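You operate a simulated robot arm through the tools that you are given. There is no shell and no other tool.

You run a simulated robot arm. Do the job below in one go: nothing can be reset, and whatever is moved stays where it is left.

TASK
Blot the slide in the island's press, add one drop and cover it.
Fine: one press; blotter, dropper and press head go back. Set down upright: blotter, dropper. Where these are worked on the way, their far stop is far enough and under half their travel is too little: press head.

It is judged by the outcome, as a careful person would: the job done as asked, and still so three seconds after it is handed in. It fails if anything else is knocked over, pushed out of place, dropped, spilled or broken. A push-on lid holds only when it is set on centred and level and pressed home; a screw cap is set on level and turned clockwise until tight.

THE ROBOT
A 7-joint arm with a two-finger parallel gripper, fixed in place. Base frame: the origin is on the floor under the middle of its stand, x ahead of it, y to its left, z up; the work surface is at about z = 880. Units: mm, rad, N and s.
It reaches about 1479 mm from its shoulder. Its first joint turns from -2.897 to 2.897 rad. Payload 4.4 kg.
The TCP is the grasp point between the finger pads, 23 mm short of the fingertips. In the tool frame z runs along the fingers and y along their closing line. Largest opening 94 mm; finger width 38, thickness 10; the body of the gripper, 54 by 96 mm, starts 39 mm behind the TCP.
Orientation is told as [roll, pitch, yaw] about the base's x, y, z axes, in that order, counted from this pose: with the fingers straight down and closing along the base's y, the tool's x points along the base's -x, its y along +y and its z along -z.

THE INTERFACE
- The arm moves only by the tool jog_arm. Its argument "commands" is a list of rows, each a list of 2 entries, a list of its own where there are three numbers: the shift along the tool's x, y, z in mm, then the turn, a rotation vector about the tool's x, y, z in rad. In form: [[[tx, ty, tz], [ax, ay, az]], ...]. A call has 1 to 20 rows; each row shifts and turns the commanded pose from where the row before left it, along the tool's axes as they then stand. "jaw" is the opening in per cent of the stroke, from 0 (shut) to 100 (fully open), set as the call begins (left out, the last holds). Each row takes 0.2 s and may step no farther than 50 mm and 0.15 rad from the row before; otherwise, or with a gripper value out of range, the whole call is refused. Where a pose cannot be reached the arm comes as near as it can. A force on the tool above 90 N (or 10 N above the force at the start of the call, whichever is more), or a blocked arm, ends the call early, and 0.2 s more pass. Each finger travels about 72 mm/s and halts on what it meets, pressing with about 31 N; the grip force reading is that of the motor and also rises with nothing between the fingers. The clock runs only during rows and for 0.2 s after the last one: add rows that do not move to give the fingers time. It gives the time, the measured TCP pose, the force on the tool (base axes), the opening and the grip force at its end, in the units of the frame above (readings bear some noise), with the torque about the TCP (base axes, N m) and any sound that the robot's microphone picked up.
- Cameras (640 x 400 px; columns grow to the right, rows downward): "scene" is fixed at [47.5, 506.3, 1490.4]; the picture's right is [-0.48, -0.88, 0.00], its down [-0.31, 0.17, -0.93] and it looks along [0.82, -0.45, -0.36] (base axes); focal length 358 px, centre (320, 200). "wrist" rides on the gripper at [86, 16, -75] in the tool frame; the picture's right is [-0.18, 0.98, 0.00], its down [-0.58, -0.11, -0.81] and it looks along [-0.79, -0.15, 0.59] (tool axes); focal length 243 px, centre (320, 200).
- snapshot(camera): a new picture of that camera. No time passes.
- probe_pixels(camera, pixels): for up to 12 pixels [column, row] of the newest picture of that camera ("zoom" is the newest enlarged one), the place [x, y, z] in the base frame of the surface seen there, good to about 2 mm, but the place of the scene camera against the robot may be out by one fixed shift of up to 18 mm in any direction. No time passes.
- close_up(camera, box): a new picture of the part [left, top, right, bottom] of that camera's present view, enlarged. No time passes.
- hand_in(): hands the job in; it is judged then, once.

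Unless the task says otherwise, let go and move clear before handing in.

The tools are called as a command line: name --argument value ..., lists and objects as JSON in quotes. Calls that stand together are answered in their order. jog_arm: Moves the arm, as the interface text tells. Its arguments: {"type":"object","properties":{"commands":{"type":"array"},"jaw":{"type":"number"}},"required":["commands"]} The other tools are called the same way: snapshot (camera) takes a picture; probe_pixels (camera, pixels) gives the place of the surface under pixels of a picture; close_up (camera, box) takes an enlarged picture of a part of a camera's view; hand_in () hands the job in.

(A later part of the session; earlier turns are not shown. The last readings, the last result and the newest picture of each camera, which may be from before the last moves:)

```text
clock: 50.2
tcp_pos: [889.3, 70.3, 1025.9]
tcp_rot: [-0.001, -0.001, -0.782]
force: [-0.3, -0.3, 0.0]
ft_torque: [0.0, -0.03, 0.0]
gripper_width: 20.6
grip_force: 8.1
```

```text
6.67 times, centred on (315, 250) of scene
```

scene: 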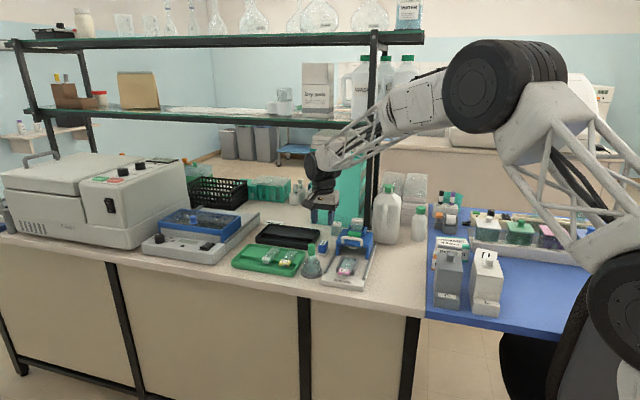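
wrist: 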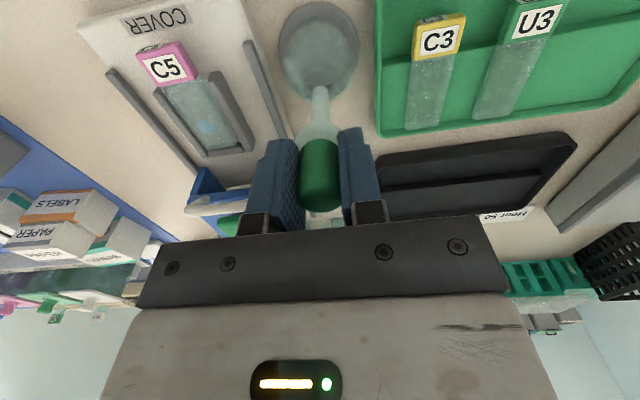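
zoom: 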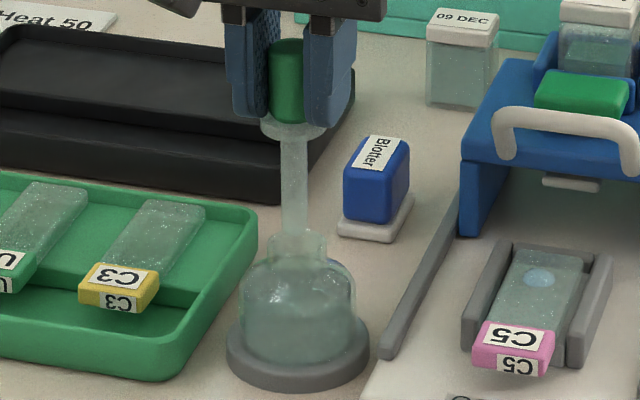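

The stem sits over the neck with the same offsets as when it came out. I'll lower it into the bottle in gentle steps and watch for side forces.

jog_arm --commands '[[[0, 0, 5], [0, 0, 0]], [[0, 0, 6], [0, 0, 0]], [[0, 0, 6], [0, 0, 0]], [[0, 0, 6], [0, 0, 0]], [[0, 0, 6], [0, 0, 0]], [[0, 0, 0], [0, 0, 0]]]'

close_up --camera "scene" --box '[295, 220, 335, 280]'

```text
clock: 51.6
tcp_pos: [888.5, 71.1, 996.9]
tcp_rot: [0.0, 0.0, -0.784]
force: [0.1, -0.5, 0.4]
ft_torque: [0.03, 0.02, -0.03]
gripper_width: 20.8
grip_force: 15.5
```

```text
6.67 times, centred on (315, 250) of scene
```

zoom: 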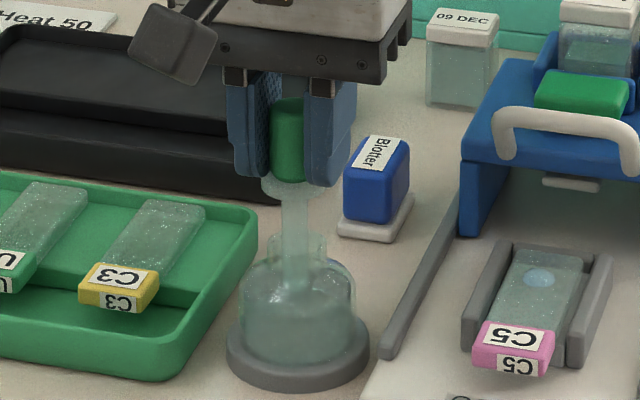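

The stem is inside the neck with no side force. I'll continue down toward the seat at about z≈968 in small steps.

jog_arm --commands '[[[0, 0, 5], [0, 0, 0]], [[0, 0, 5], [0, 0, 0]], [[0, 0, 5], [0, 0, 0]], [[0, 0, 4], [0, 0, 0]], [[0, 0, 3], [0, 0, 0]], [[0, 0, 2], [0, 0, 0]], [[0, 0, 0], [0, 0, 0]]]'

close_up --camera "scene" --box '[295, 225, 335, 285]'

```text
clock: 53.2
tcp_pos: [889.5, 71.4, 971.8]
tcp_rot: [-0.001, 0.0, -0.782]
force: [-0.1, -0.4, 0.0]
ft_torque: [0.03, -0.01, 0.0]
gripper_width: 20.7
grip_force: 8.3
```

```text
6.67 times, centred on (315, 255) of scene
```

zoom: 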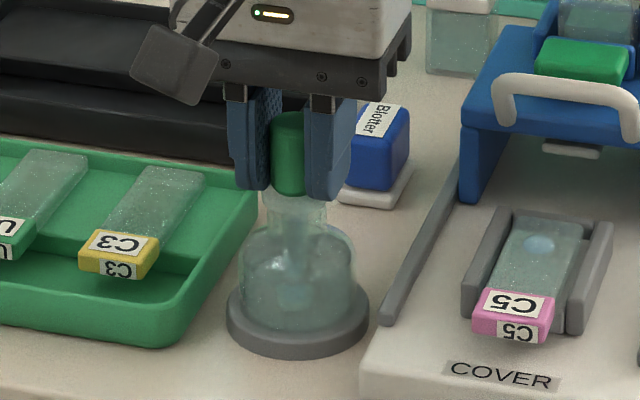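

No contact yet at 971.8. I'll step down 1 mm at a time until the stopper seats.

jog_arm --commands '[[[0, 0, 1.2], [0, 0, 0]], [[0, 0, 1.2], [0, 0, 0]], [[0, 0, 1], [0, 0, 0]], [[0, 0, 0], [0, 0, 0]]]'

```text
clock: 54.2
tcp_pos: [889.2, 71.0, 969.6]
tcp_rot: [0.0, 0.001, -0.783]
force: [0.5, 0.3, -0.1]
ft_torque: [0.02, -0.02, 0.0]
gripper_width: 21.0
grip_force: 1.0
```

jog_arm --commands '[[[0, 0, 1], [0, 0, 0]], [[0, 0, 1], [0, 0, 0]], [[0, 0, 0], [0, 0, 0]]]'

close_up --camera "scene" --box '[295, 225, 335, 285]'

```text
clock: 55.0
tcp_pos: [889.2, 71.5, 967.5]
tcp_rot: [0.001, 0.001, -0.785]
force: [-2.5, -3.5, 8.6]
ft_torque: [-0.06, -0.02, -0.02]
gripper_width: 20.8
grip_force: 15.9
```

```text
6.67 times, centred on (315, 255) of scene
```

zoom: 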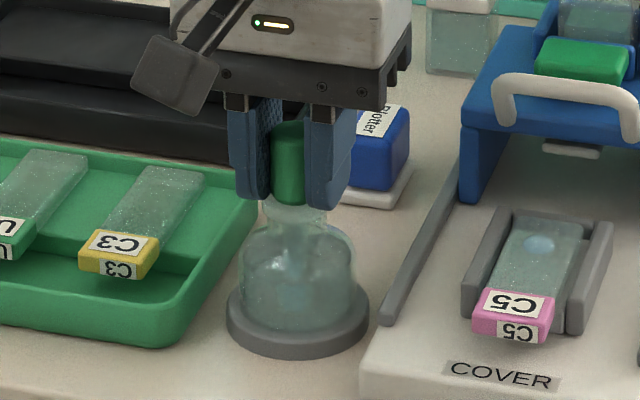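

The stopper has met the neck with about 9 N. I'll check the bulb height against its original 978 before letting go.

snapshot --camera "wrist"

probe_pixels --camera "wrist" --pixels '[[320, 200], [320, 190], [315, 180], [320, 150], [320, 135], [300, 125], [340, 125], [320, 120]]'

close_up --camera "wrist" --box '[250, 30, 390, 230]'

```text
taken
```

wrist: 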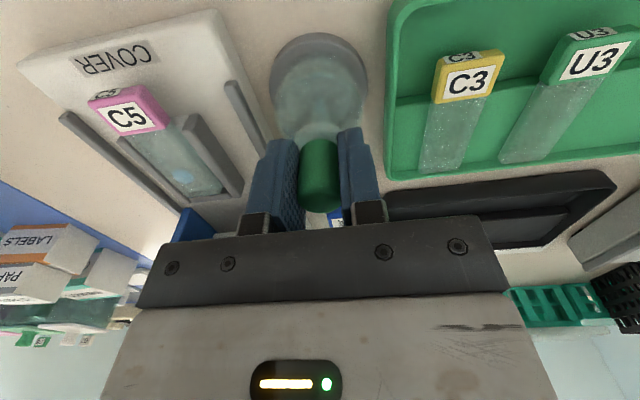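

```text
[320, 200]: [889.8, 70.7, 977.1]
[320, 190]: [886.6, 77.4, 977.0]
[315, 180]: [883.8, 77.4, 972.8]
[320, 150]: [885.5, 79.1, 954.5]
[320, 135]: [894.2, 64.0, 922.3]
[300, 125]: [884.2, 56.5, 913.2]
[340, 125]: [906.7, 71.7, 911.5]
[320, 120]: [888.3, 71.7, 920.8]
```

```text
2.00 times, centred on (320, 130) of wrist
```

zoom: 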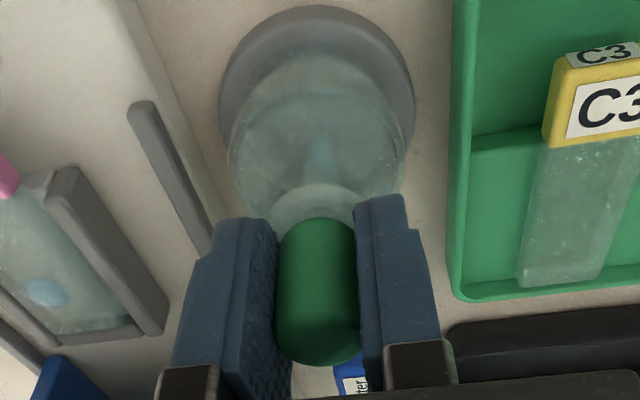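

The bulb top is back at 977, so the dropper is seated. I'll ease 0.5 mm and open the fingers.

jog_arm --commands '[[[0, 0, -0.5], [0, 0, 0]], [[0, 0, 0], [0, 0, 0]], [[0, 0, 0], [0, 0, 0]], [[0, 0, 0], [0, 0, 0]]]' --jaw 40

jog_arm --commands '[[[0, 0, -10], [0, 0, 0]], [[0, 0, -35], [0, 0, 0]], [[0, 0, -40], [0, 0, 0]], [[0, 0, -40], [0, 0, 0]], [[0, 0, 0], [0, 0, 0]]]'

snapshot --camera "wrist"

close_up --camera "scene" --box '[285, 190, 385, 290]'

```text
clock: 56.0
tcp_pos: [889.7, 70.6, 966.9]
tcp_rot: [-0.001, -0.001, -0.782]
force: [0.3, -0.5, -1.0]
ft_torque: [-0.02, 0.01, -0.02]
gripper_width: 37.5
grip_force: 0.1
```

```text
clock: 57.2
tcp_pos: [887.7, 70.3, 1094.4]
tcp_rot: [-0.001, -0.001, -0.784]
force: [-0.5, 0.0, 0.3]
ft_torque: [0.01, -0.01, 0.01]
gripper_width: 37.3
grip_force: 0.1
```

```text
taken
```

wrist: 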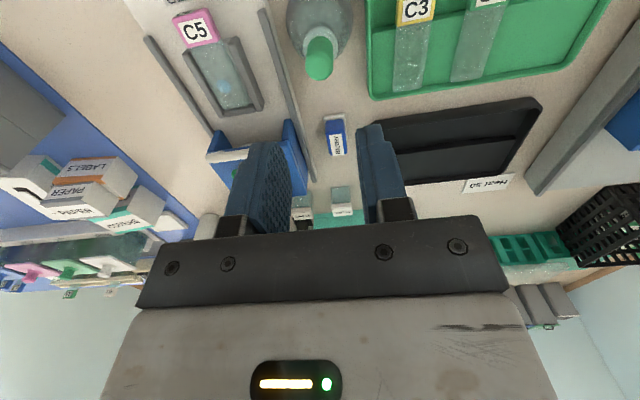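

```text
4.00 times, centred on (335, 240) of scene
```

zoom: 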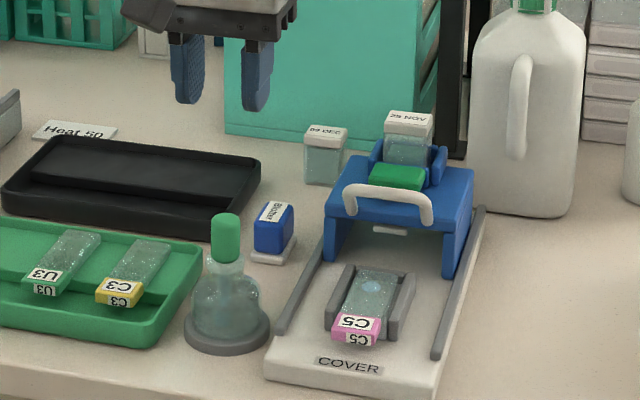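

The dropper stands back upright, with the blotter and slide unmoved and one drop on the slide. Next I'll go above the press head's handle and turn the gripper 90° so the fingers close along the rails.

jog_arm --commands '[[[-17.5, -26.8, -6], [0, 0, 0]], [[-17.5, -26.8, -6], [0, 0, 0]], [[-17.5, -26.8, -6], [0, 0, 0]], [[-17.5, -26.8, -6], [0, 0, 0]], [[0, 0, 0], [0, 0, -0.1428]], [[0, 0, 0], [0, 0, -0.1428]], [[0, 0, 0], [0, 0, -0.1428]], [[0, 0, 0], [0, 0, -0.1428]], [[0, 0, 0], [0, 0, -0.1428]], [[0, 0, 0], [0, 0, -0.1428]], [[0, 0, 0], [0, 0, -0.1428]], [[0, 0, 0], [0, 0, -0.1428]], [[0, 0, 0], [0, 0, -0.1428]], [[0, 0, 0], [0, 0, -0.1428]], [[0, 0, 0], [0, 0, -0.1428]], [[0, 0, 0], [0, 0, 0]]]' --jaw 33

snapshot --camera "wrist"

close_up --camera "wrist" --box '[220, 0, 420, 140]'

close_up --camera "scene" --box '[285, 180, 405, 300]'

```text
clock: 60.6
tcp_pos: [863.1, -54.2, 1116.3]
tcp_rot: [0.0, 0.001, 0.787]
force: [-0.5, -0.7, 1.0]
ft_torque: [-0.02, 0.0, 0.03]
gripper_width: 30.6
grip_force: 0.1
```

```text
taken
```

wrist: 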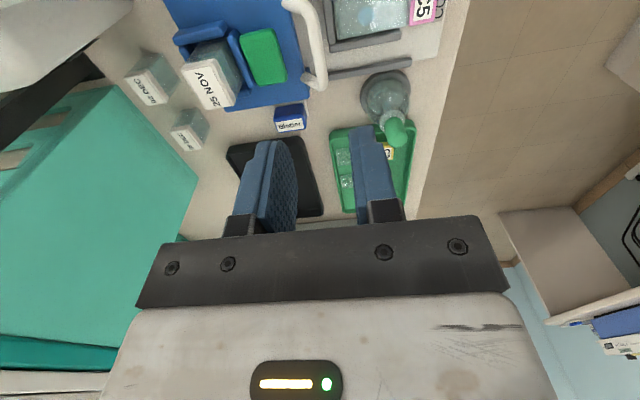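

```text
2.86 times, centred on (320, 70) of wrist
```

zoom: 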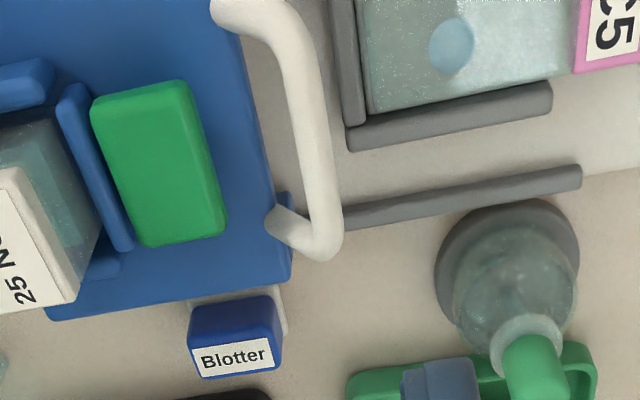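

```text
3.33 times, centred on (345, 240) of scene
```

zoom: 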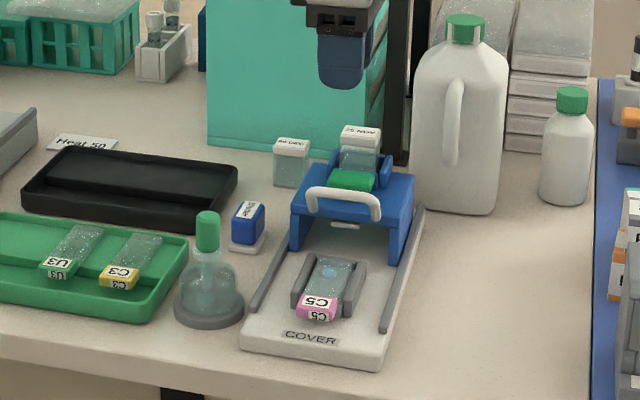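

The fingers are now turned to close along the rails at (648.6, 572.0). I'll probe the handle bar, its feet, the plate edge and the button from this side view.

probe_pixels --camera "wrist" --pixels '[[304.3, 75.2], [320.7, 87], [319.3, 52.5], [316.5, 52.5], [323, 52.5], [312, 20], [299, 52.5], [320, 70], [243, 36], [271, 31], [285, 80], [260, 82]]'

probe_pixels --camera "wrist" --pixels '[[263, 57], [300, 5], [290, 2], [308, 10], [289, 90], [300, 95], [213, 88], [225, 30], [238, 55], [248, 78], [332, 45], [366, 16]]'

```text
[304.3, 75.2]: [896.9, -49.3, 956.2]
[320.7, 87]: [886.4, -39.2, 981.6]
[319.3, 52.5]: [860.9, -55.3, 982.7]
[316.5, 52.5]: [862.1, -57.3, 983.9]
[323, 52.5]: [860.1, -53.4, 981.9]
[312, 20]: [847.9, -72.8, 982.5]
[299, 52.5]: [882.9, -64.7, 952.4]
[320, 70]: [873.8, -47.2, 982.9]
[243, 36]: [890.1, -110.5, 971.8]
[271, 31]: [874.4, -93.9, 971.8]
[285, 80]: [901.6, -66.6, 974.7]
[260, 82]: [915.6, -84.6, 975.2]
```

```text
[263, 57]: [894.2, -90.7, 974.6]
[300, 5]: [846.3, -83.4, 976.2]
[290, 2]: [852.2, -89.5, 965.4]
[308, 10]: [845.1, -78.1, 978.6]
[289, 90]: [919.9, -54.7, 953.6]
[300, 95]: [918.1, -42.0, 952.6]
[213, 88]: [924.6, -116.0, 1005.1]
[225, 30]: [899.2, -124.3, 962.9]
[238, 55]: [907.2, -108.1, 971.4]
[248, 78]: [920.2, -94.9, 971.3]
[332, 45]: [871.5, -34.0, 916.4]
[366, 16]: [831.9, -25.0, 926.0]
```

The handle bar is at u≈649, z≈973–983, with legs at v≈541 and 599 sloping back to the plate at u≈669. I'll centre on it at v=570 and lower so the open fingers straddle the bar with tips at z≈960, above the plate at 953.

jog_arm --commands '[[[2, -0.7, 40], [0, 0, 0]], [[0, 0, 40], [0, 0, 0]], [[0, 0, 25], [0, 0, 0]], [[0, 0, 0], [0, 0, 0]]]'

snapshot --camera "wrist"

close_up --camera "scene" --box '[320, 190, 400, 280]'

```text
clock: 61.6
tcp_pos: [862.8, -55.3, 1010.9]
tcp_rot: [0.0, 0.001, 0.786]
force: [-0.2, -0.4, -0.1]
ft_torque: [-0.01, -0.03, -0.01]
gripper_width: 30.7
grip_force: 0.1
```

```text
taken
```

wrist: 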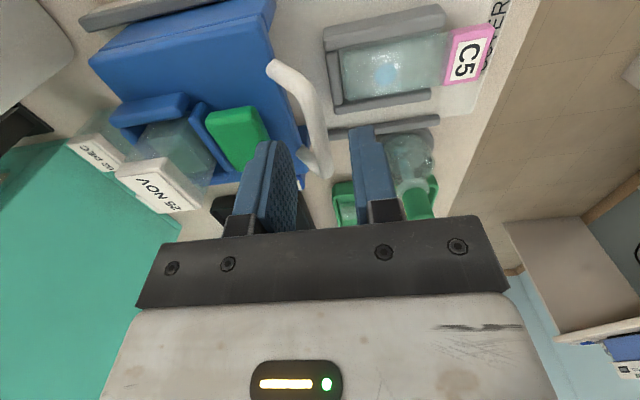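

```text
4.44 times, centred on (360, 235) of scene
```

zoom: 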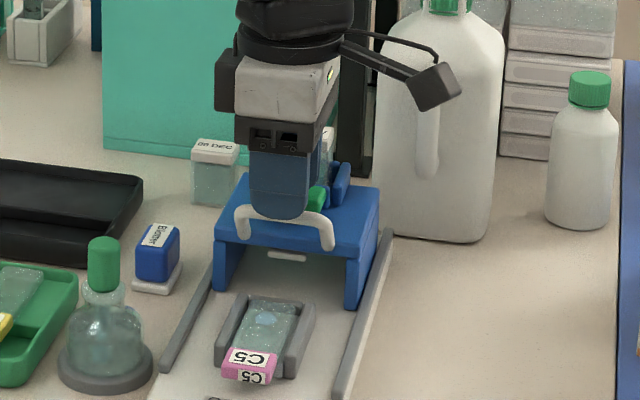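

The fingers straddle the bar at (649.2, 571), finger and handle centred in the scene zoom (278,215). I'll lower the last 27 mm carefully.

jog_arm --commands '[[[1, 0, 12], [0, 0, 0]], [[0, 0, 9], [0, 0, 0]], [[0, 0, 5], [0, 0, 0]], [[0, 0, 0], [0, 0, 0]]]'

snapshot --camera "wrist"

close_up --camera "wrist" --box '[200, 60, 440, 230]'

close_up --camera "scene" --box '[325, 210, 385, 270]'

```text
clock: 62.6
tcp_pos: [862.4, -57.3, 986.5]
tcp_rot: [0.001, 0.0, 0.785]
force: [-0.2, -0.5, -0.3]
ft_torque: [0.02, -0.01, -0.02]
gripper_width: 31.2
grip_force: 0.1
```

```text
taken
```

wrist: 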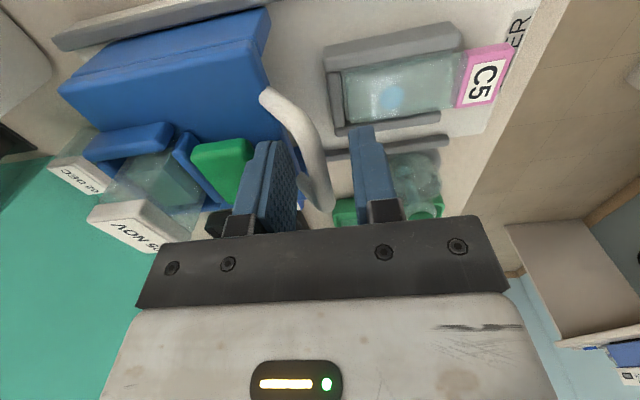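

```text
2.35 times, centred on (320, 145) of wrist
```

zoom: 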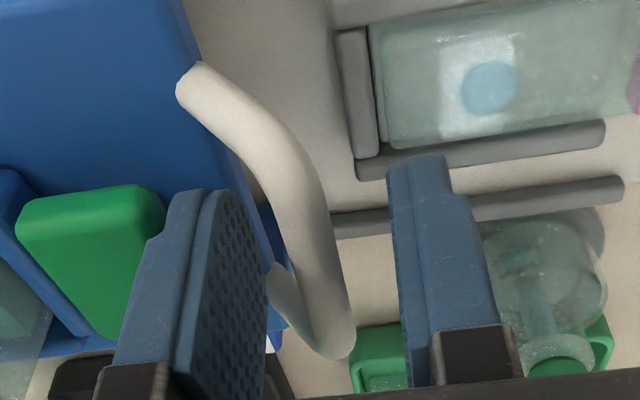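

```text
6.67 times, centred on (355, 240) of scene
```

zoom: 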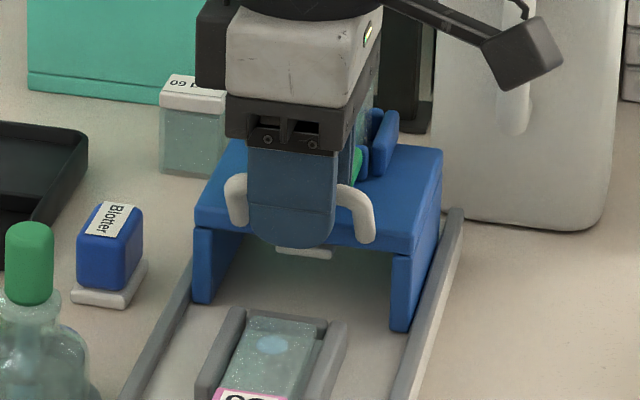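

The bar lies between the fingers at tip height with no contact. I'll close on it.

jog_arm --commands '[[[0, 0, 0], [0, 0, 0]], [[0, 0, 0], [0, 0, 0]], [[0, 0, 0], [0, 0, 0]]]' --jaw 3

snapshot --camera "wrist"

close_up --camera "wrist" --box '[200, 60, 440, 230]'

```text
clock: 63.4
tcp_pos: [862.4, -57.5, 986.0]
tcp_rot: [0.0, -0.001, 0.788]
force: [0.0, 0.1, -0.6]
ft_torque: [0.04, -0.02, 1.76]
gripper_width: 9.9
grip_force: 44.7
```

```text
taken
```

wrist: 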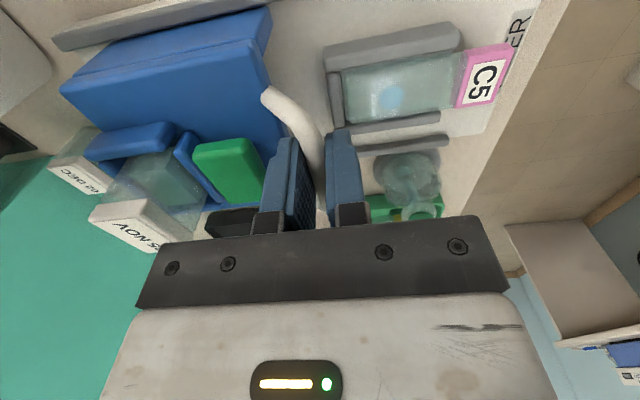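

```text
2.35 times, centred on (320, 145) of wrist
```

zoom: 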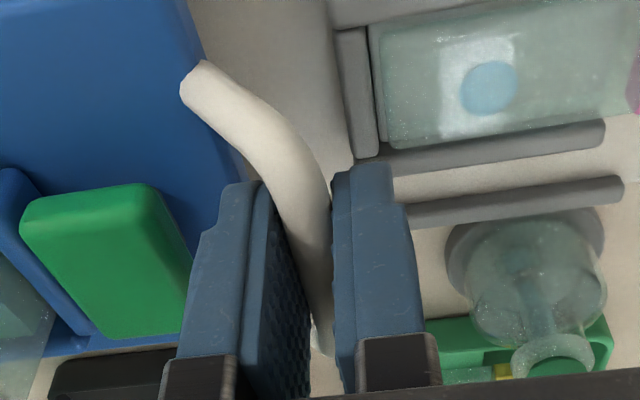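

The bar is held at 9.9 mm. I'll pull the head toward the slide by 20 mm along the rails (tool +y) and check that it slides freely.

jog_arm --commands '[[[0, 3, 0], [0, 0, 0]], [[0, 5, 0], [0, 0, 0]], [[0, 6, 0], [0, 0, 0]], [[0, 6, 0], [0, 0, 0]], [[0, 0, 0], [0, 0, 0]]]'

close_up --camera "scene" --box '[315, 200, 395, 290]'

```text
clock: 64.6
tcp_pos: [848.8, -41.9, 985.1]
tcp_rot: [-0.001, 0.0, 0.789]
force: [4.8, 4.1, 0.3]
ft_torque: [0.24, -0.23, 1.74]
gripper_width: 10.1
grip_force: 45.4
```

```text
4.44 times, centred on (355, 245) of scene
```

zoom: 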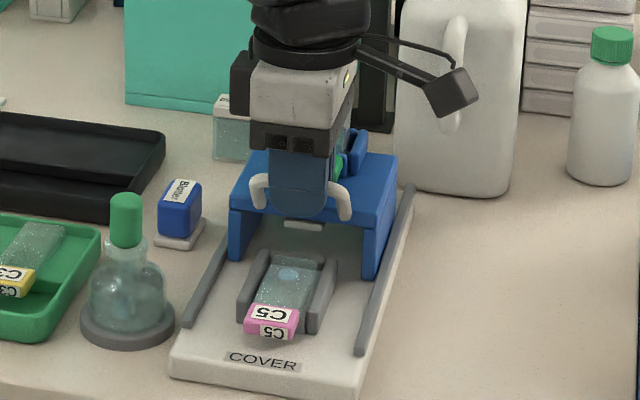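

The head slides freely, moving 20 mm with about 6 N sideways. I'll continue pulling 40 mm and monitor.

jog_arm --commands '[[[0, 8, 0], [0, 0, 0]], [[0, 8, 0], [0, 0, 0]], [[0, 8, 0], [0, 0, 0]], [[0, 8, 0], [0, 0, 0]], [[0, 8, 0], [0, 0, 0]], [[0, 0, 0], [0, 0, 0]]]'

close_up --camera "scene" --box '[315, 200, 395, 290]'

snapshot --camera "wrist"

```text
clock: 66.0
tcp_pos: [819.5, -13.1, 986.5]
tcp_rot: [0.0, 0.001, 0.788]
force: [15.5, 14.7, 1.6]
ft_torque: [-0.18, 0.09, 1.75]
gripper_width: 10.1
grip_force: 44.8
```

```text
4.44 times, centred on (355, 245) of scene
```

zoom: 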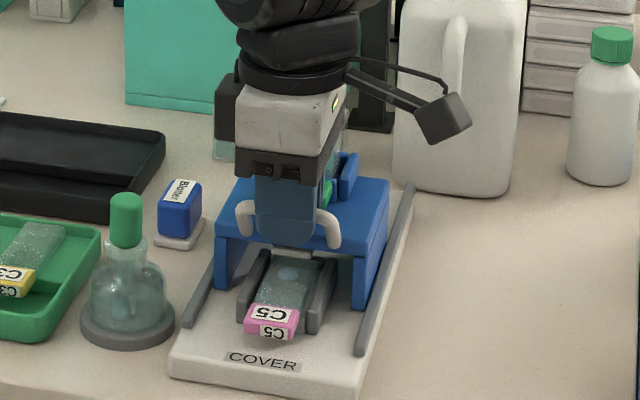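

```text
taken
```

wrist: 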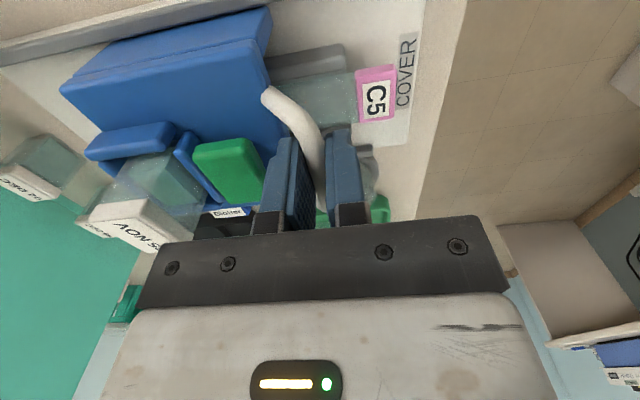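

The head has travelled 62 mm, but a sideways force of about 21 N toward +v is building, so my pull line is slightly off the rails. I'll shift 1.5 mm toward +v to relieve it.

jog_arm --commands '[[[-0.8, 0, 0], [0, 0, 0]], [[-0.8, 0, 0], [0, 0, 0]], [[0, 0, 0], [0, 0, 0]]]'

```text
clock: 66.8
tcp_pos: [818.5, -13.9, 985.5]
tcp_rot: [0.001, 0.002, 0.786]
force: [-14.9, -16.7, 13.1]
ft_torque: [-0.23, 0.22, 1.73]
gripper_width: 10.2
grip_force: 45.1
```

That overshot to about -22 N, so the right offset is half. I'll back off 0.8 mm and read again.

jog_arm --commands '[[[0.8, 0, 0], [0, 0, 0]], [[0, 0, 0], [0, 0, 0]]]'

```text
clock: 67.4
tcp_pos: [820.5, -13.5, 985.6]
tcp_rot: [-0.003, 0.0, 0.784]
force: [-9.8, -10.7, 12.6]
ft_torque: [-0.59, 0.46, 1.71]
gripper_width: 9.7
grip_force: 45.0
```

Residual stick remains (-14 N sideways, +13 N vertical). A small further relief, then I'll continue pulling with a slight correction per row.

jog_arm --commands '[[[0.5, 0, -0.4], [0, 0, 0]], [[-0.05, 4, 0], [0, 0, 0]], [[-0.05, 4, 0], [0, 0, 0]], [[-0.05, 4, 0], [0, 0, 0]], [[0, 0, 0], [0, 0, 0]]]'

close_up --camera "scene" --box '[315, 200, 395, 290]'

```text
clock: 68.6
tcp_pos: [811.8, -4.9, 984.8]
tcp_rot: [0.0, 0.0, 0.785]
force: [3.4, 1.9, -2.2]
ft_torque: [0.62, -0.59, 1.71]
gripper_width: 10.1
grip_force: 44.7
```

```text
4.44 times, centred on (355, 245) of scene
```

zoom: 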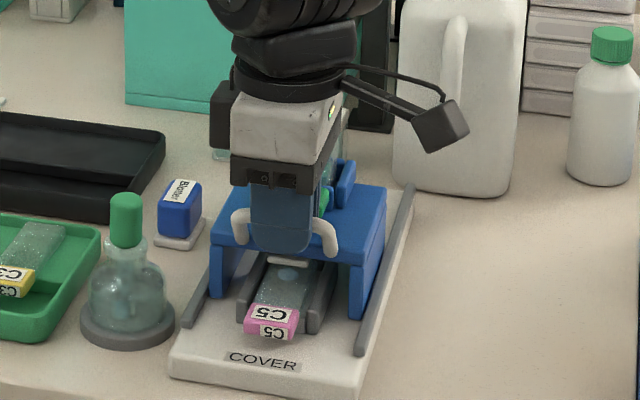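

Travel is now 73 mm with low force. I'll keep pulling in small steps, watching for the far stop.

jog_arm --commands '[[[-0.05, 4, 0], [0, 0, 0]], [[-0.05, 4, 0], [0, 0, 0]], [[-0.05, 4, 0], [0, 0, 0]], [[0, 0, 0], [0, 0, 0]]]'

```text
clock: 69.6
tcp_pos: [801.9, 2.5, 984.0]
tcp_rot: [-0.001, 0.002, 0.785]
force: [-8.4, -9.8, -8.6]
ft_torque: [-0.35, 0.25, 1.7]
gripper_width: 10.4
grip_force: 45.1
```

Travel is 85 mm and there's no resistance along the rails yet, only some sideways force the other way. I'll continue without side correction.

jog_arm --commands '[[[0.3, 3, 0], [0, 0, 0]], [[0, 3, 0], [0, 0, 0]], [[0, 0, 0], [0, 0, 0]]]'

snapshot --camera "wrist"

close_up --camera "scene" --box '[315, 210, 395, 300]'

```text
clock: 70.4
tcp_pos: [801.4, 5.4, 986.0]
tcp_rot: [-0.001, -0.001, 0.785]
force: [55.3, -50.0, -28.1]
ft_torque: [0.03, -0.68, 1.74]
gripper_width: 10.1
grip_force: 45.2
```

```text
taken
```

wrist: 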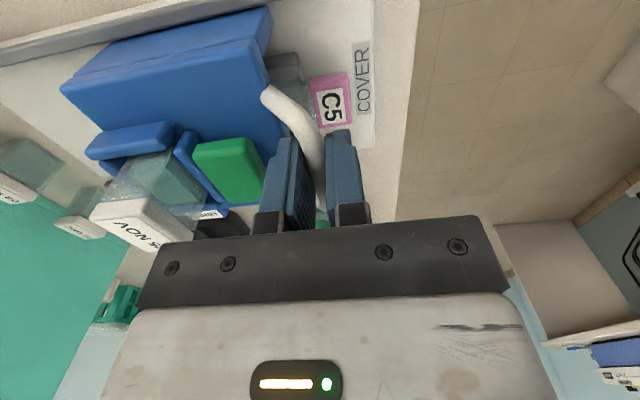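

```text
4.44 times, centred on (355, 255) of scene
```

zoom: 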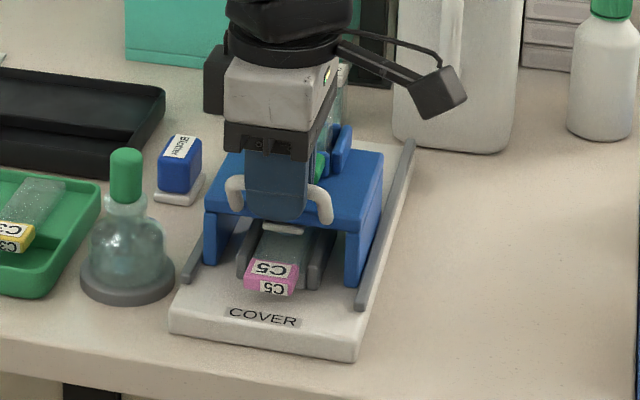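

The far stop is reached: about 75 N along the rails at u≈562.9, after 87 mm travel. I'll ease off a couple of millimetres so the head stays at the stop without load.

jog_arm --commands '[[[0, -1.5, -0.5], [0, 0, 0]], [[0, -0.7, 0], [0, 0, 0]], [[0, 0, 0], [0, 0, 0]]]'

```text
clock: 71.2
tcp_pos: [799.3, 5.6, 986.8]
tcp_rot: [0.003, -0.001, 0.785]
force: [35.5, -35.6, -21.4]
ft_torque: [-0.21, -0.28, 1.68]
gripper_width: 9.8
grip_force: 44.6
```

Still 50 N against the stop; I'll ease a little more.

jog_arm --commands '[[[0, -1, 0.5], [0, 0, 0]], [[0, -0.5, 0.3], [0, 0, 0]], [[0, 0, 0], [0, 0, 0]]]'

```text
clock: 72.0
tcp_pos: [800.0, 5.2, 985.5]
tcp_rot: [0.0, 0.0, 0.789]
force: [-7.8, -7.9, 7.9]
ft_torque: [-0.61, 0.44, 1.79]
gripper_width: 10.0
grip_force: 45.1
```

No load along the rails now, and the head stays at its stop. I'll open the fingers and rise clear.

jog_arm --commands '[[[0, 0, 0], [0, 0, 0]], [[0, 0, 0], [0, 0, 0]], [[0, 0, 0], [0, 0, 0]]]' --jaw 33

jog_arm --commands '[[[0, 0, -15], [0, 0, 0]], [[0, 0, -30], [0, 0, 0]], [[0, 0, -35], [0, 0, 0]], [[0, 0, -30], [0, 0, 0]], [[0, 0, 0], [0, 0, 0]]]'

snapshot --camera "wrist"

close_up --camera "wrist" --box '[200, 0, 400, 140]'

```text
clock: 72.8
tcp_pos: [800.2, 3.7, 985.7]
tcp_rot: [0.001, 0.0, 0.785]
force: [-0.2, -0.5, -0.9]
ft_torque: [0.03, -0.04, 0.01]
gripper_width: 31.1
grip_force: 0.1
```

```text
clock: 74.0
tcp_pos: [800.9, 2.9, 1095.9]
tcp_rot: [-0.001, 0.0, 0.785]
force: [0.3, 0.4, 0.5]
ft_torque: [0.0, -0.01, 0.02]
gripper_width: 31.1
grip_force: 0.0
```

```text
taken
```

wrist: 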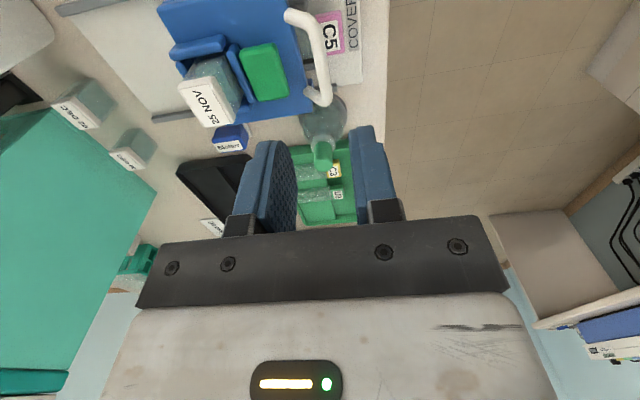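

```text
2.86 times, centred on (300, 70) of wrist
```

zoom: 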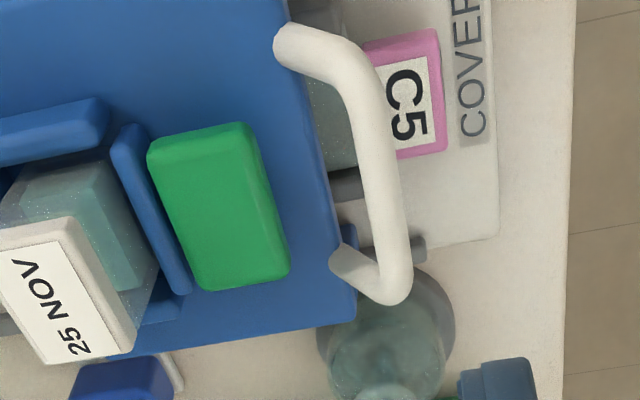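

probe_pixels --camera "zoom" --pixels '[[215, 205], [165, 150], [240, 135], [280, 270], [205, 280], [375, 180], [135, 150], [175, 270], [150, 210], [65, 300], [120, 150], [110, 240]]'

```text
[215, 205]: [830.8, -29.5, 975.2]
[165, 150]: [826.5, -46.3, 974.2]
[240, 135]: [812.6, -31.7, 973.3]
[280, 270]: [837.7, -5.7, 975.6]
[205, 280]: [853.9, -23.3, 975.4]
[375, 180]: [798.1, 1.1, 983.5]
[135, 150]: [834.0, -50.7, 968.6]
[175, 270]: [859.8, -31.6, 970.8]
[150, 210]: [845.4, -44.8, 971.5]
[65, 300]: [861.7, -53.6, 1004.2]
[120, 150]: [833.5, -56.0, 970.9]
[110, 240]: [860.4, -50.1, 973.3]
```

The button is centred at (608, 570), z≈975, with the divider's front face at u≈624. I'll close the fingers, move above the button and come down to about 12 mm over it.

jog_arm --commands '[[[-0.8, -22, 0], [0, 0, 0]], [[-0.8, -22, 0], [0, 0, 0]], [[0, 0, 40], [0, 0, 0]], [[0, 0, 30], [0, 0, 0]], [[0, 0, 14], [0, 0, 0]], [[0, 0, 0], [0, 0, 0]]]' --jaw 0

snapshot --camera "wrist"

close_up --camera "scene" --box '[315, 205, 385, 285]'

close_up --camera "wrist" --box '[200, 60, 400, 230]'

```text
clock: 75.4
tcp_pos: [833.0, -26.9, 1011.8]
tcp_rot: [0.0, 0.0, 0.786]
force: [-0.5, 0.1, -0.3]
ft_torque: [0.01, -0.01, -0.03]
gripper_width: 0.0
grip_force: 30.8
```

```text
taken
```

wrist: 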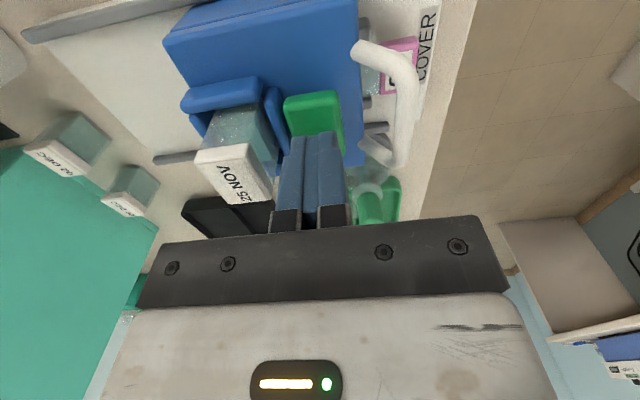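

```text
5.00 times, centred on (350, 245) of scene
```

zoom: 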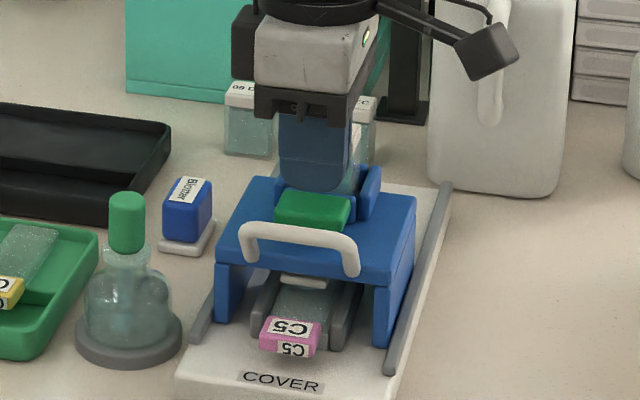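

```text
2.35 times, centred on (300, 145) of wrist
```

zoom: 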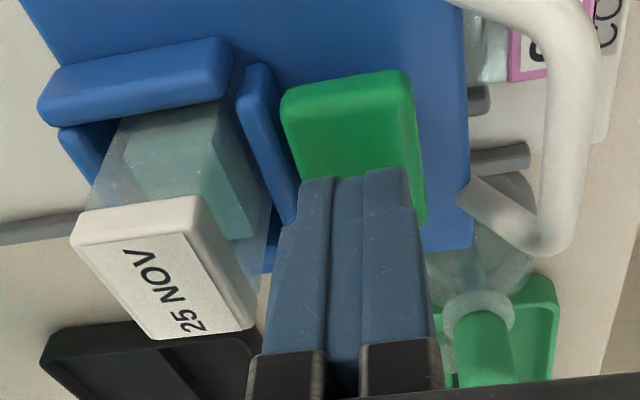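

The closed fingers are centred over the button at (608.0, 570.0), tips about 13 mm above it. I'll make one continuous press: approach, then 1.5–2 mm steps down, watching for the force and any click.

jog_arm --commands '[[[0, 0, 6], [0, 0, 0]], [[0, 0, 5], [0, 0, 0]], [[0, 0, 2], [0, 0, 0]], [[0, 0, 2], [0, 0, 0]], [[0, 0, 1.5], [0, 0, 0]], [[0, 0, 1.5], [0, 0, 0]], [[0, 0, 0], [0, 0, 0]]]'

close_up --camera "scene" --box '[325, 225, 375, 280]'

```text
clock: 77.0
tcp_pos: [833.0, -25.6, 993.2]
tcp_rot: [0.0, 0.001, 0.787]
force: [1.6, 1.2, 4.6]
ft_torque: [-0.01, -0.04, -0.02]
gripper_width: 0.0
grip_force: 30.8
```

```text
7.27 times, centred on (350, 252) of scene
```

zoom: 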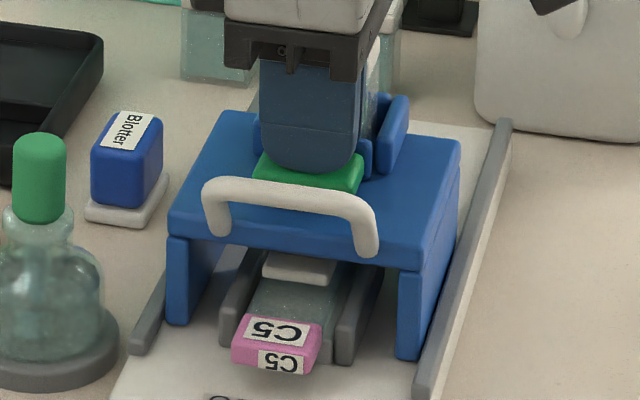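

The button is moving against a light spring (4.6 N) and the presser under the head (scene zoom (298,268)) is coming down. I'll continue pressing in the same stroke.

jog_arm --commands '[[[0, 0, 2], [0, 0, 0]], [[0, 0, 2], [0, 0, 0]], [[0, 0, 2], [0, 0, 0]], [[0, 0, 0], [0, 0, 0]]]'

close_up --camera "scene" --box '[325, 225, 375, 280]'

```text
clock: 78.0
tcp_pos: [834.1, -25.6, 990.2]
tcp_rot: [-0.002, -0.002, 0.785]
force: [-6.0, -8.6, 36.6]
ft_torque: [-0.26, 0.23, -0.03]
gripper_width: 0.0
grip_force: 31.1
heard: click
```

```text
7.27 times, centred on (350, 252) of scene
```

zoom: 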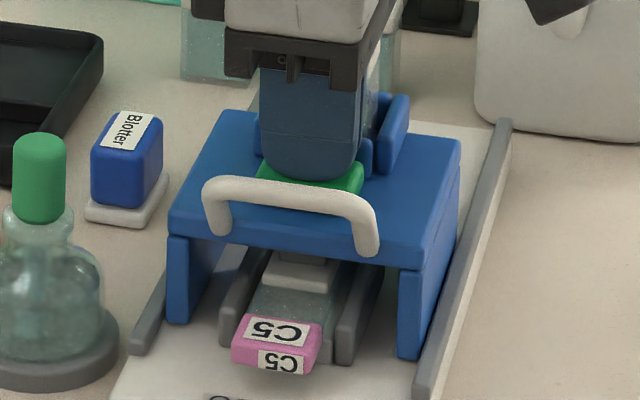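

A click was heard at 37 N, and the presser is down on the slide. I'll lift straight off so the button is pressed only once.

jog_arm --commands '[[[0, 0, -10], [0, 0, 0]], [[0, 0, -30], [0, 0, 0]], [[0, 0, -35], [0, 0, 0]], [[0, 0, -30], [0, 0, 0]], [[0, 0, 0], [0, 0, 0]]]'

snapshot --camera "wrist"

close_up --camera "scene" --box '[320, 215, 385, 290]'

close_up --camera "wrist" --box '[220, 0, 420, 140]'

```text
clock: 79.2
tcp_pos: [833.0, -25.8, 1094.3]
tcp_rot: [-0.001, -0.001, 0.785]
force: [1.3, -0.7, 0.6]
ft_torque: [-0.03, -0.01, 0.02]
gripper_width: 0.0
grip_force: 31.0
```

```text
taken
```

wrist: 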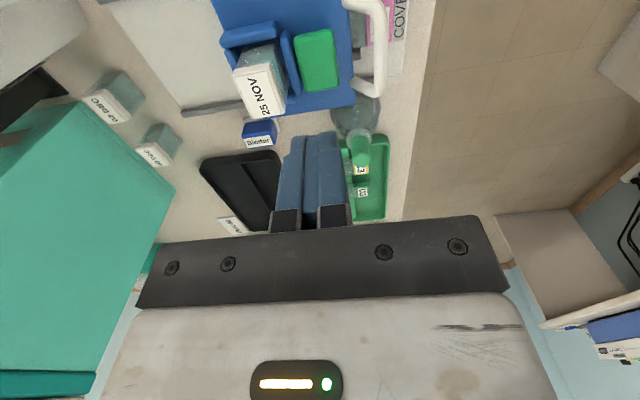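

```text
5.33 times, centred on (352, 252) of scene
```

zoom: 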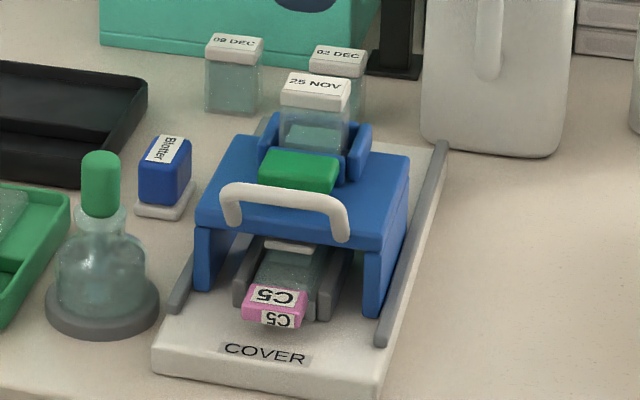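

```text
2.86 times, centred on (320, 70) of wrist
```

zoom: 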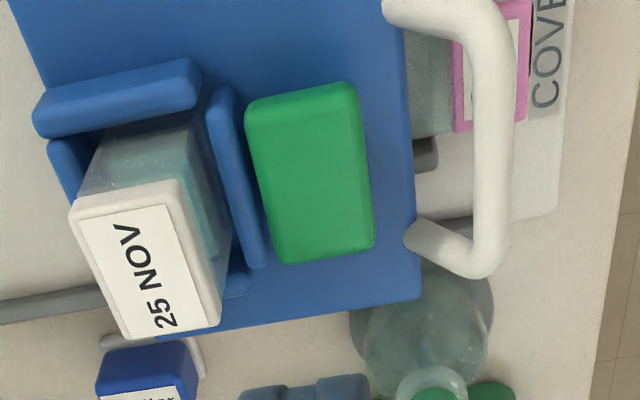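

The button has sprung back up, and the head is still over the slide. I'll return to the handle with the fingers open to push the head back.

jog_arm --commands '[[[0.5, 22, 0], [0, 0, 0]], [[0.3, 21.7, 0], [0, 0, 0]], [[0, 0, 40], [0, 0, 0]], [[0, 0, 35], [0, 0, 0]], [[0, 0, 0], [0, 0, 0]]]' --jaw 33

snapshot --camera "wrist"

close_up --camera "wrist" --box '[200, 40, 440, 210]'

```text
clock: 80.4
tcp_pos: [801.2, 4.9, 1018.7]
tcp_rot: [0.001, 0.0, 0.785]
force: [0.0, -0.2, 0.5]
ft_torque: [0.0, 0.02, -0.01]
gripper_width: 31.0
grip_force: 0.1
```

```text
taken
```

wrist: 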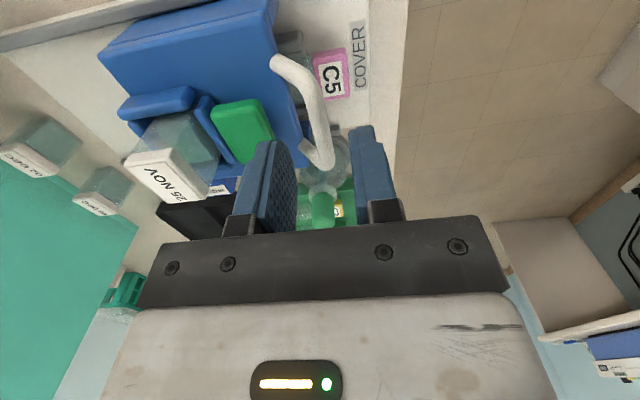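

```text
2.35 times, centred on (320, 125) of wrist
```

zoom: 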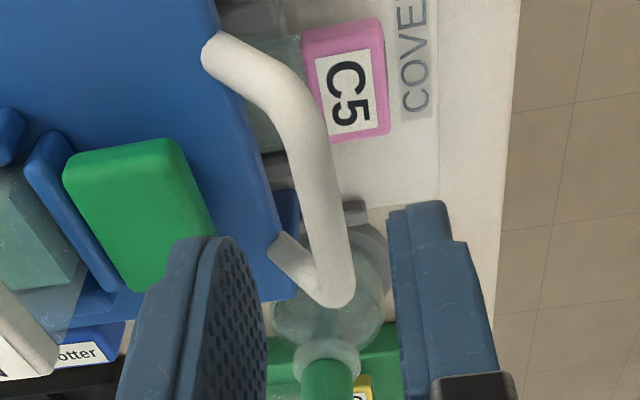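

The bar is between the open fingers. I'll lower the remaining 33 mm and then close to a loose straddle of about 14 mm.

jog_arm --commands '[[[0, 0, 15], [0, 0, 0]], [[0, 0, 12], [0, 0, 0]], [[0, 0, 6], [0, 0, 0]], [[0, 0, 0], [0, 0, 0]]]'

jog_arm --commands '[[[0, 0, 0], [0, 0, 0]], [[0, 0, 0], [0, 0, 0]], [[0, 0, 0], [0, 0, 0]]]' --jaw 15

close_up --camera "wrist" --box '[200, 60, 440, 230]'

```text
clock: 81.4
tcp_pos: [801.5, 4.6, 985.3]
tcp_rot: [-0.001, 0.0, 0.785]
force: [0.8, 0.6, 0.3]
ft_torque: [-0.01, -0.03, 0.01]
gripper_width: 31.1
grip_force: 0.1
```

```text
clock: 82.2
tcp_pos: [801.7, 5.4, 986.0]
tcp_rot: [0.0, 0.0, 0.785]
force: [0.6, -0.1, 0.3]
ft_torque: [0.0, 0.01, 0.05]
gripper_width: 14.2
grip_force: 0.0
```

```text
2.35 times, centred on (320, 145) of wrist
```

zoom: 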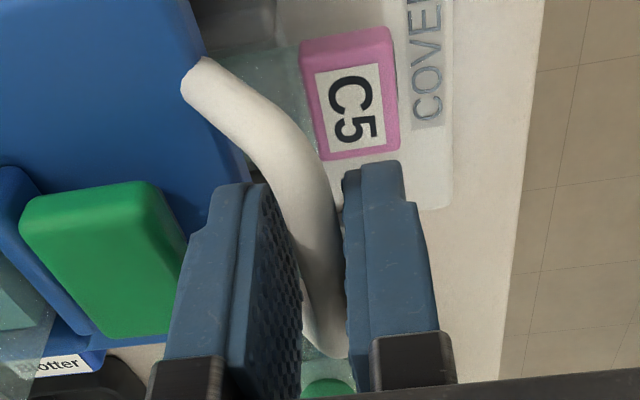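

The bar sits loosely between the fingers. I'll push the head back (tool -y) 40 mm first.

jog_arm --commands '[[[0, -4, 0], [0, 0, 0]], [[0, -7, 0], [0, 0, 0]], [[0, -8, 0], [0, 0, 0]], [[0, -8, 0], [0, 0, 0]], [[0, -8, 0], [0, 0, 0]], [[0, -5, 0], [0, 0, 0]], [[0, 0, 0], [0, 0, 0]]]'

close_up --camera "scene" --box '[315, 205, 395, 290]'

```text
clock: 83.8
tcp_pos: [829.8, -23.5, 984.0]
tcp_rot: [0.0, -0.001, 0.785]
force: [-0.3, 0.3, -0.4]
ft_torque: [-0.01, 0.01, 0.01]
gripper_width: 14.5
grip_force: 1.1
```

```text
4.71 times, centred on (355, 248) of scene
```

zoom: 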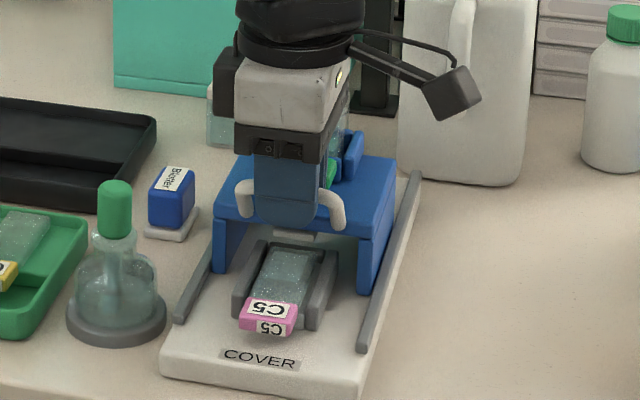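

The head slides back with almost no force. I'll push 40 mm more, then approach the rear stop gently.

jog_arm --commands '[[[0, -5, 0], [0, 0, 0]], [[0, -8, 0], [0, 0, 0]], [[0, -8, 0], [0, 0, 0]], [[0, -8, 0], [0, 0, 0]], [[0, -7, 0], [0, 0, 0]], [[0, -4, 0], [0, 0, 0]], [[0, 0, 0], [0, 0, 0]]]'

snapshot --camera "wrist"

close_up --camera "scene" --box '[315, 195, 395, 285]'

```text
clock: 85.4
tcp_pos: [858.5, -52.5, 984.4]
tcp_rot: [0.001, 0.0, 0.785]
force: [0.2, 0.3, -0.2]
ft_torque: [0.03, 0.0, -0.01]
gripper_width: 14.4
grip_force: 1.2
```

```text
taken
```

wrist: 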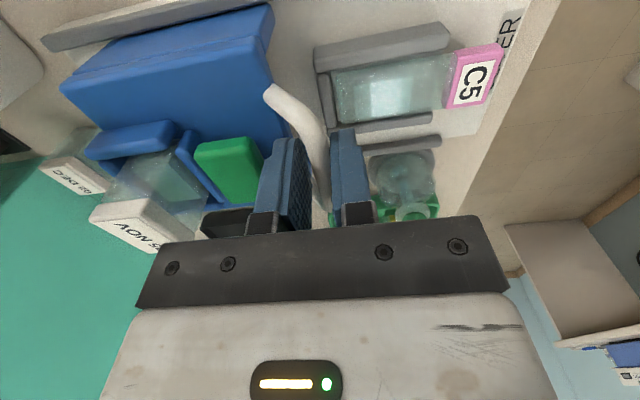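

```text
4.44 times, centred on (355, 240) of scene
```

zoom: 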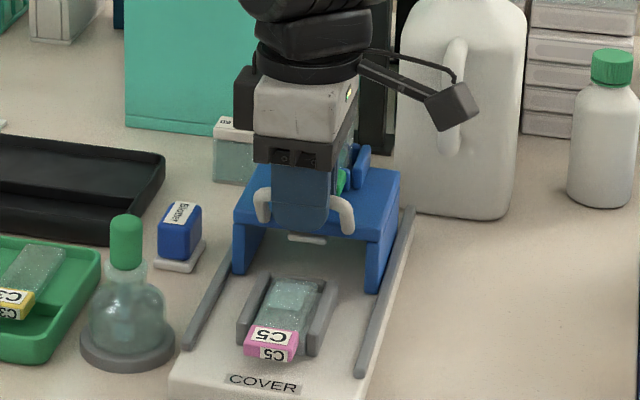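

A cover square now lies on the slide. I'll push the last millimetres until the rear stop is felt.

jog_arm --commands '[[[0, -3, 0], [0, 0, 0]], [[0, -3, 0], [0, 0, 0]], [[0, -1.5, 0], [0, 0, 0]], [[0, 0, 0], [0, 0, 0]]]'

```text
clock: 86.4
tcp_pos: [864.5, -57.1, 984.9]
tcp_rot: [0.001, -0.001, 0.785]
force: [-0.2, -0.5, 0.5]
ft_torque: [-0.01, 0.0, 0.05]
gripper_width: 14.3
grip_force: 0.4
```

jog_arm --commands '[[[0, -1, 0], [0, 0, 0]], [[0, -1, 0], [0, 0, 0]], [[0, 0, 0], [0, 0, 0]]]'

```text
clock: 87.2
tcp_pos: [865.1, -57.8, 985.3]
tcp_rot: [0.0, 0.0, 0.787]
force: [-1.3, 1.0, -0.5]
ft_torque: [0.02, 0.05, 0.02]
gripper_width: 15.2
grip_force: 1.3
```

A slight reaction is beginning (jaw pushed to 15.2 mm). One or two more millimetres to confirm the stop.

jog_arm --commands '[[[0, -1, 0], [0, 0, 0]], [[0, -1, 0], [0, 0, 0]], [[0, 0, 0], [0, 0, 0]]]'

snapshot --camera "wrist"

close_up --camera "wrist" --box '[200, 60, 440, 230]'

```text
clock: 88.0
tcp_pos: [866.1, -60.5, 984.9]
tcp_rot: [0.0, 0.0, 0.787]
force: [-4.5, 8.9, -0.5]
ft_torque: [0.05, 0.02, 0.16]
gripper_width: 18.1
grip_force: 4.5
```

```text
taken
```

wrist: 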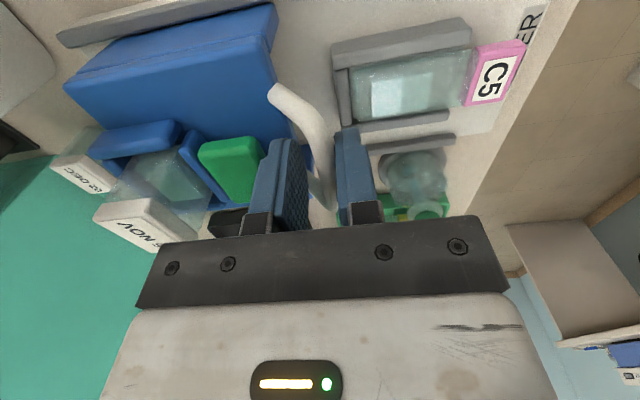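

```text
2.35 times, centred on (320, 145) of wrist
```

zoom: 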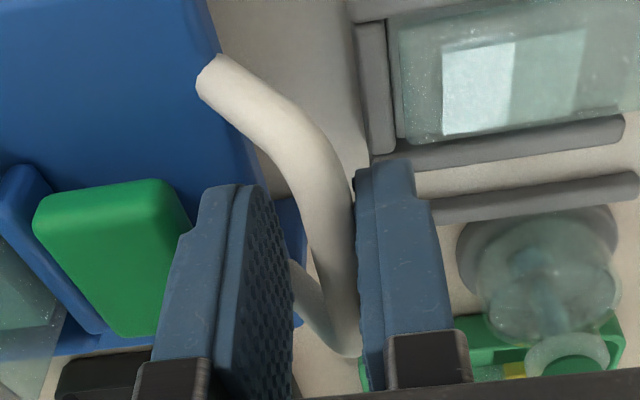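

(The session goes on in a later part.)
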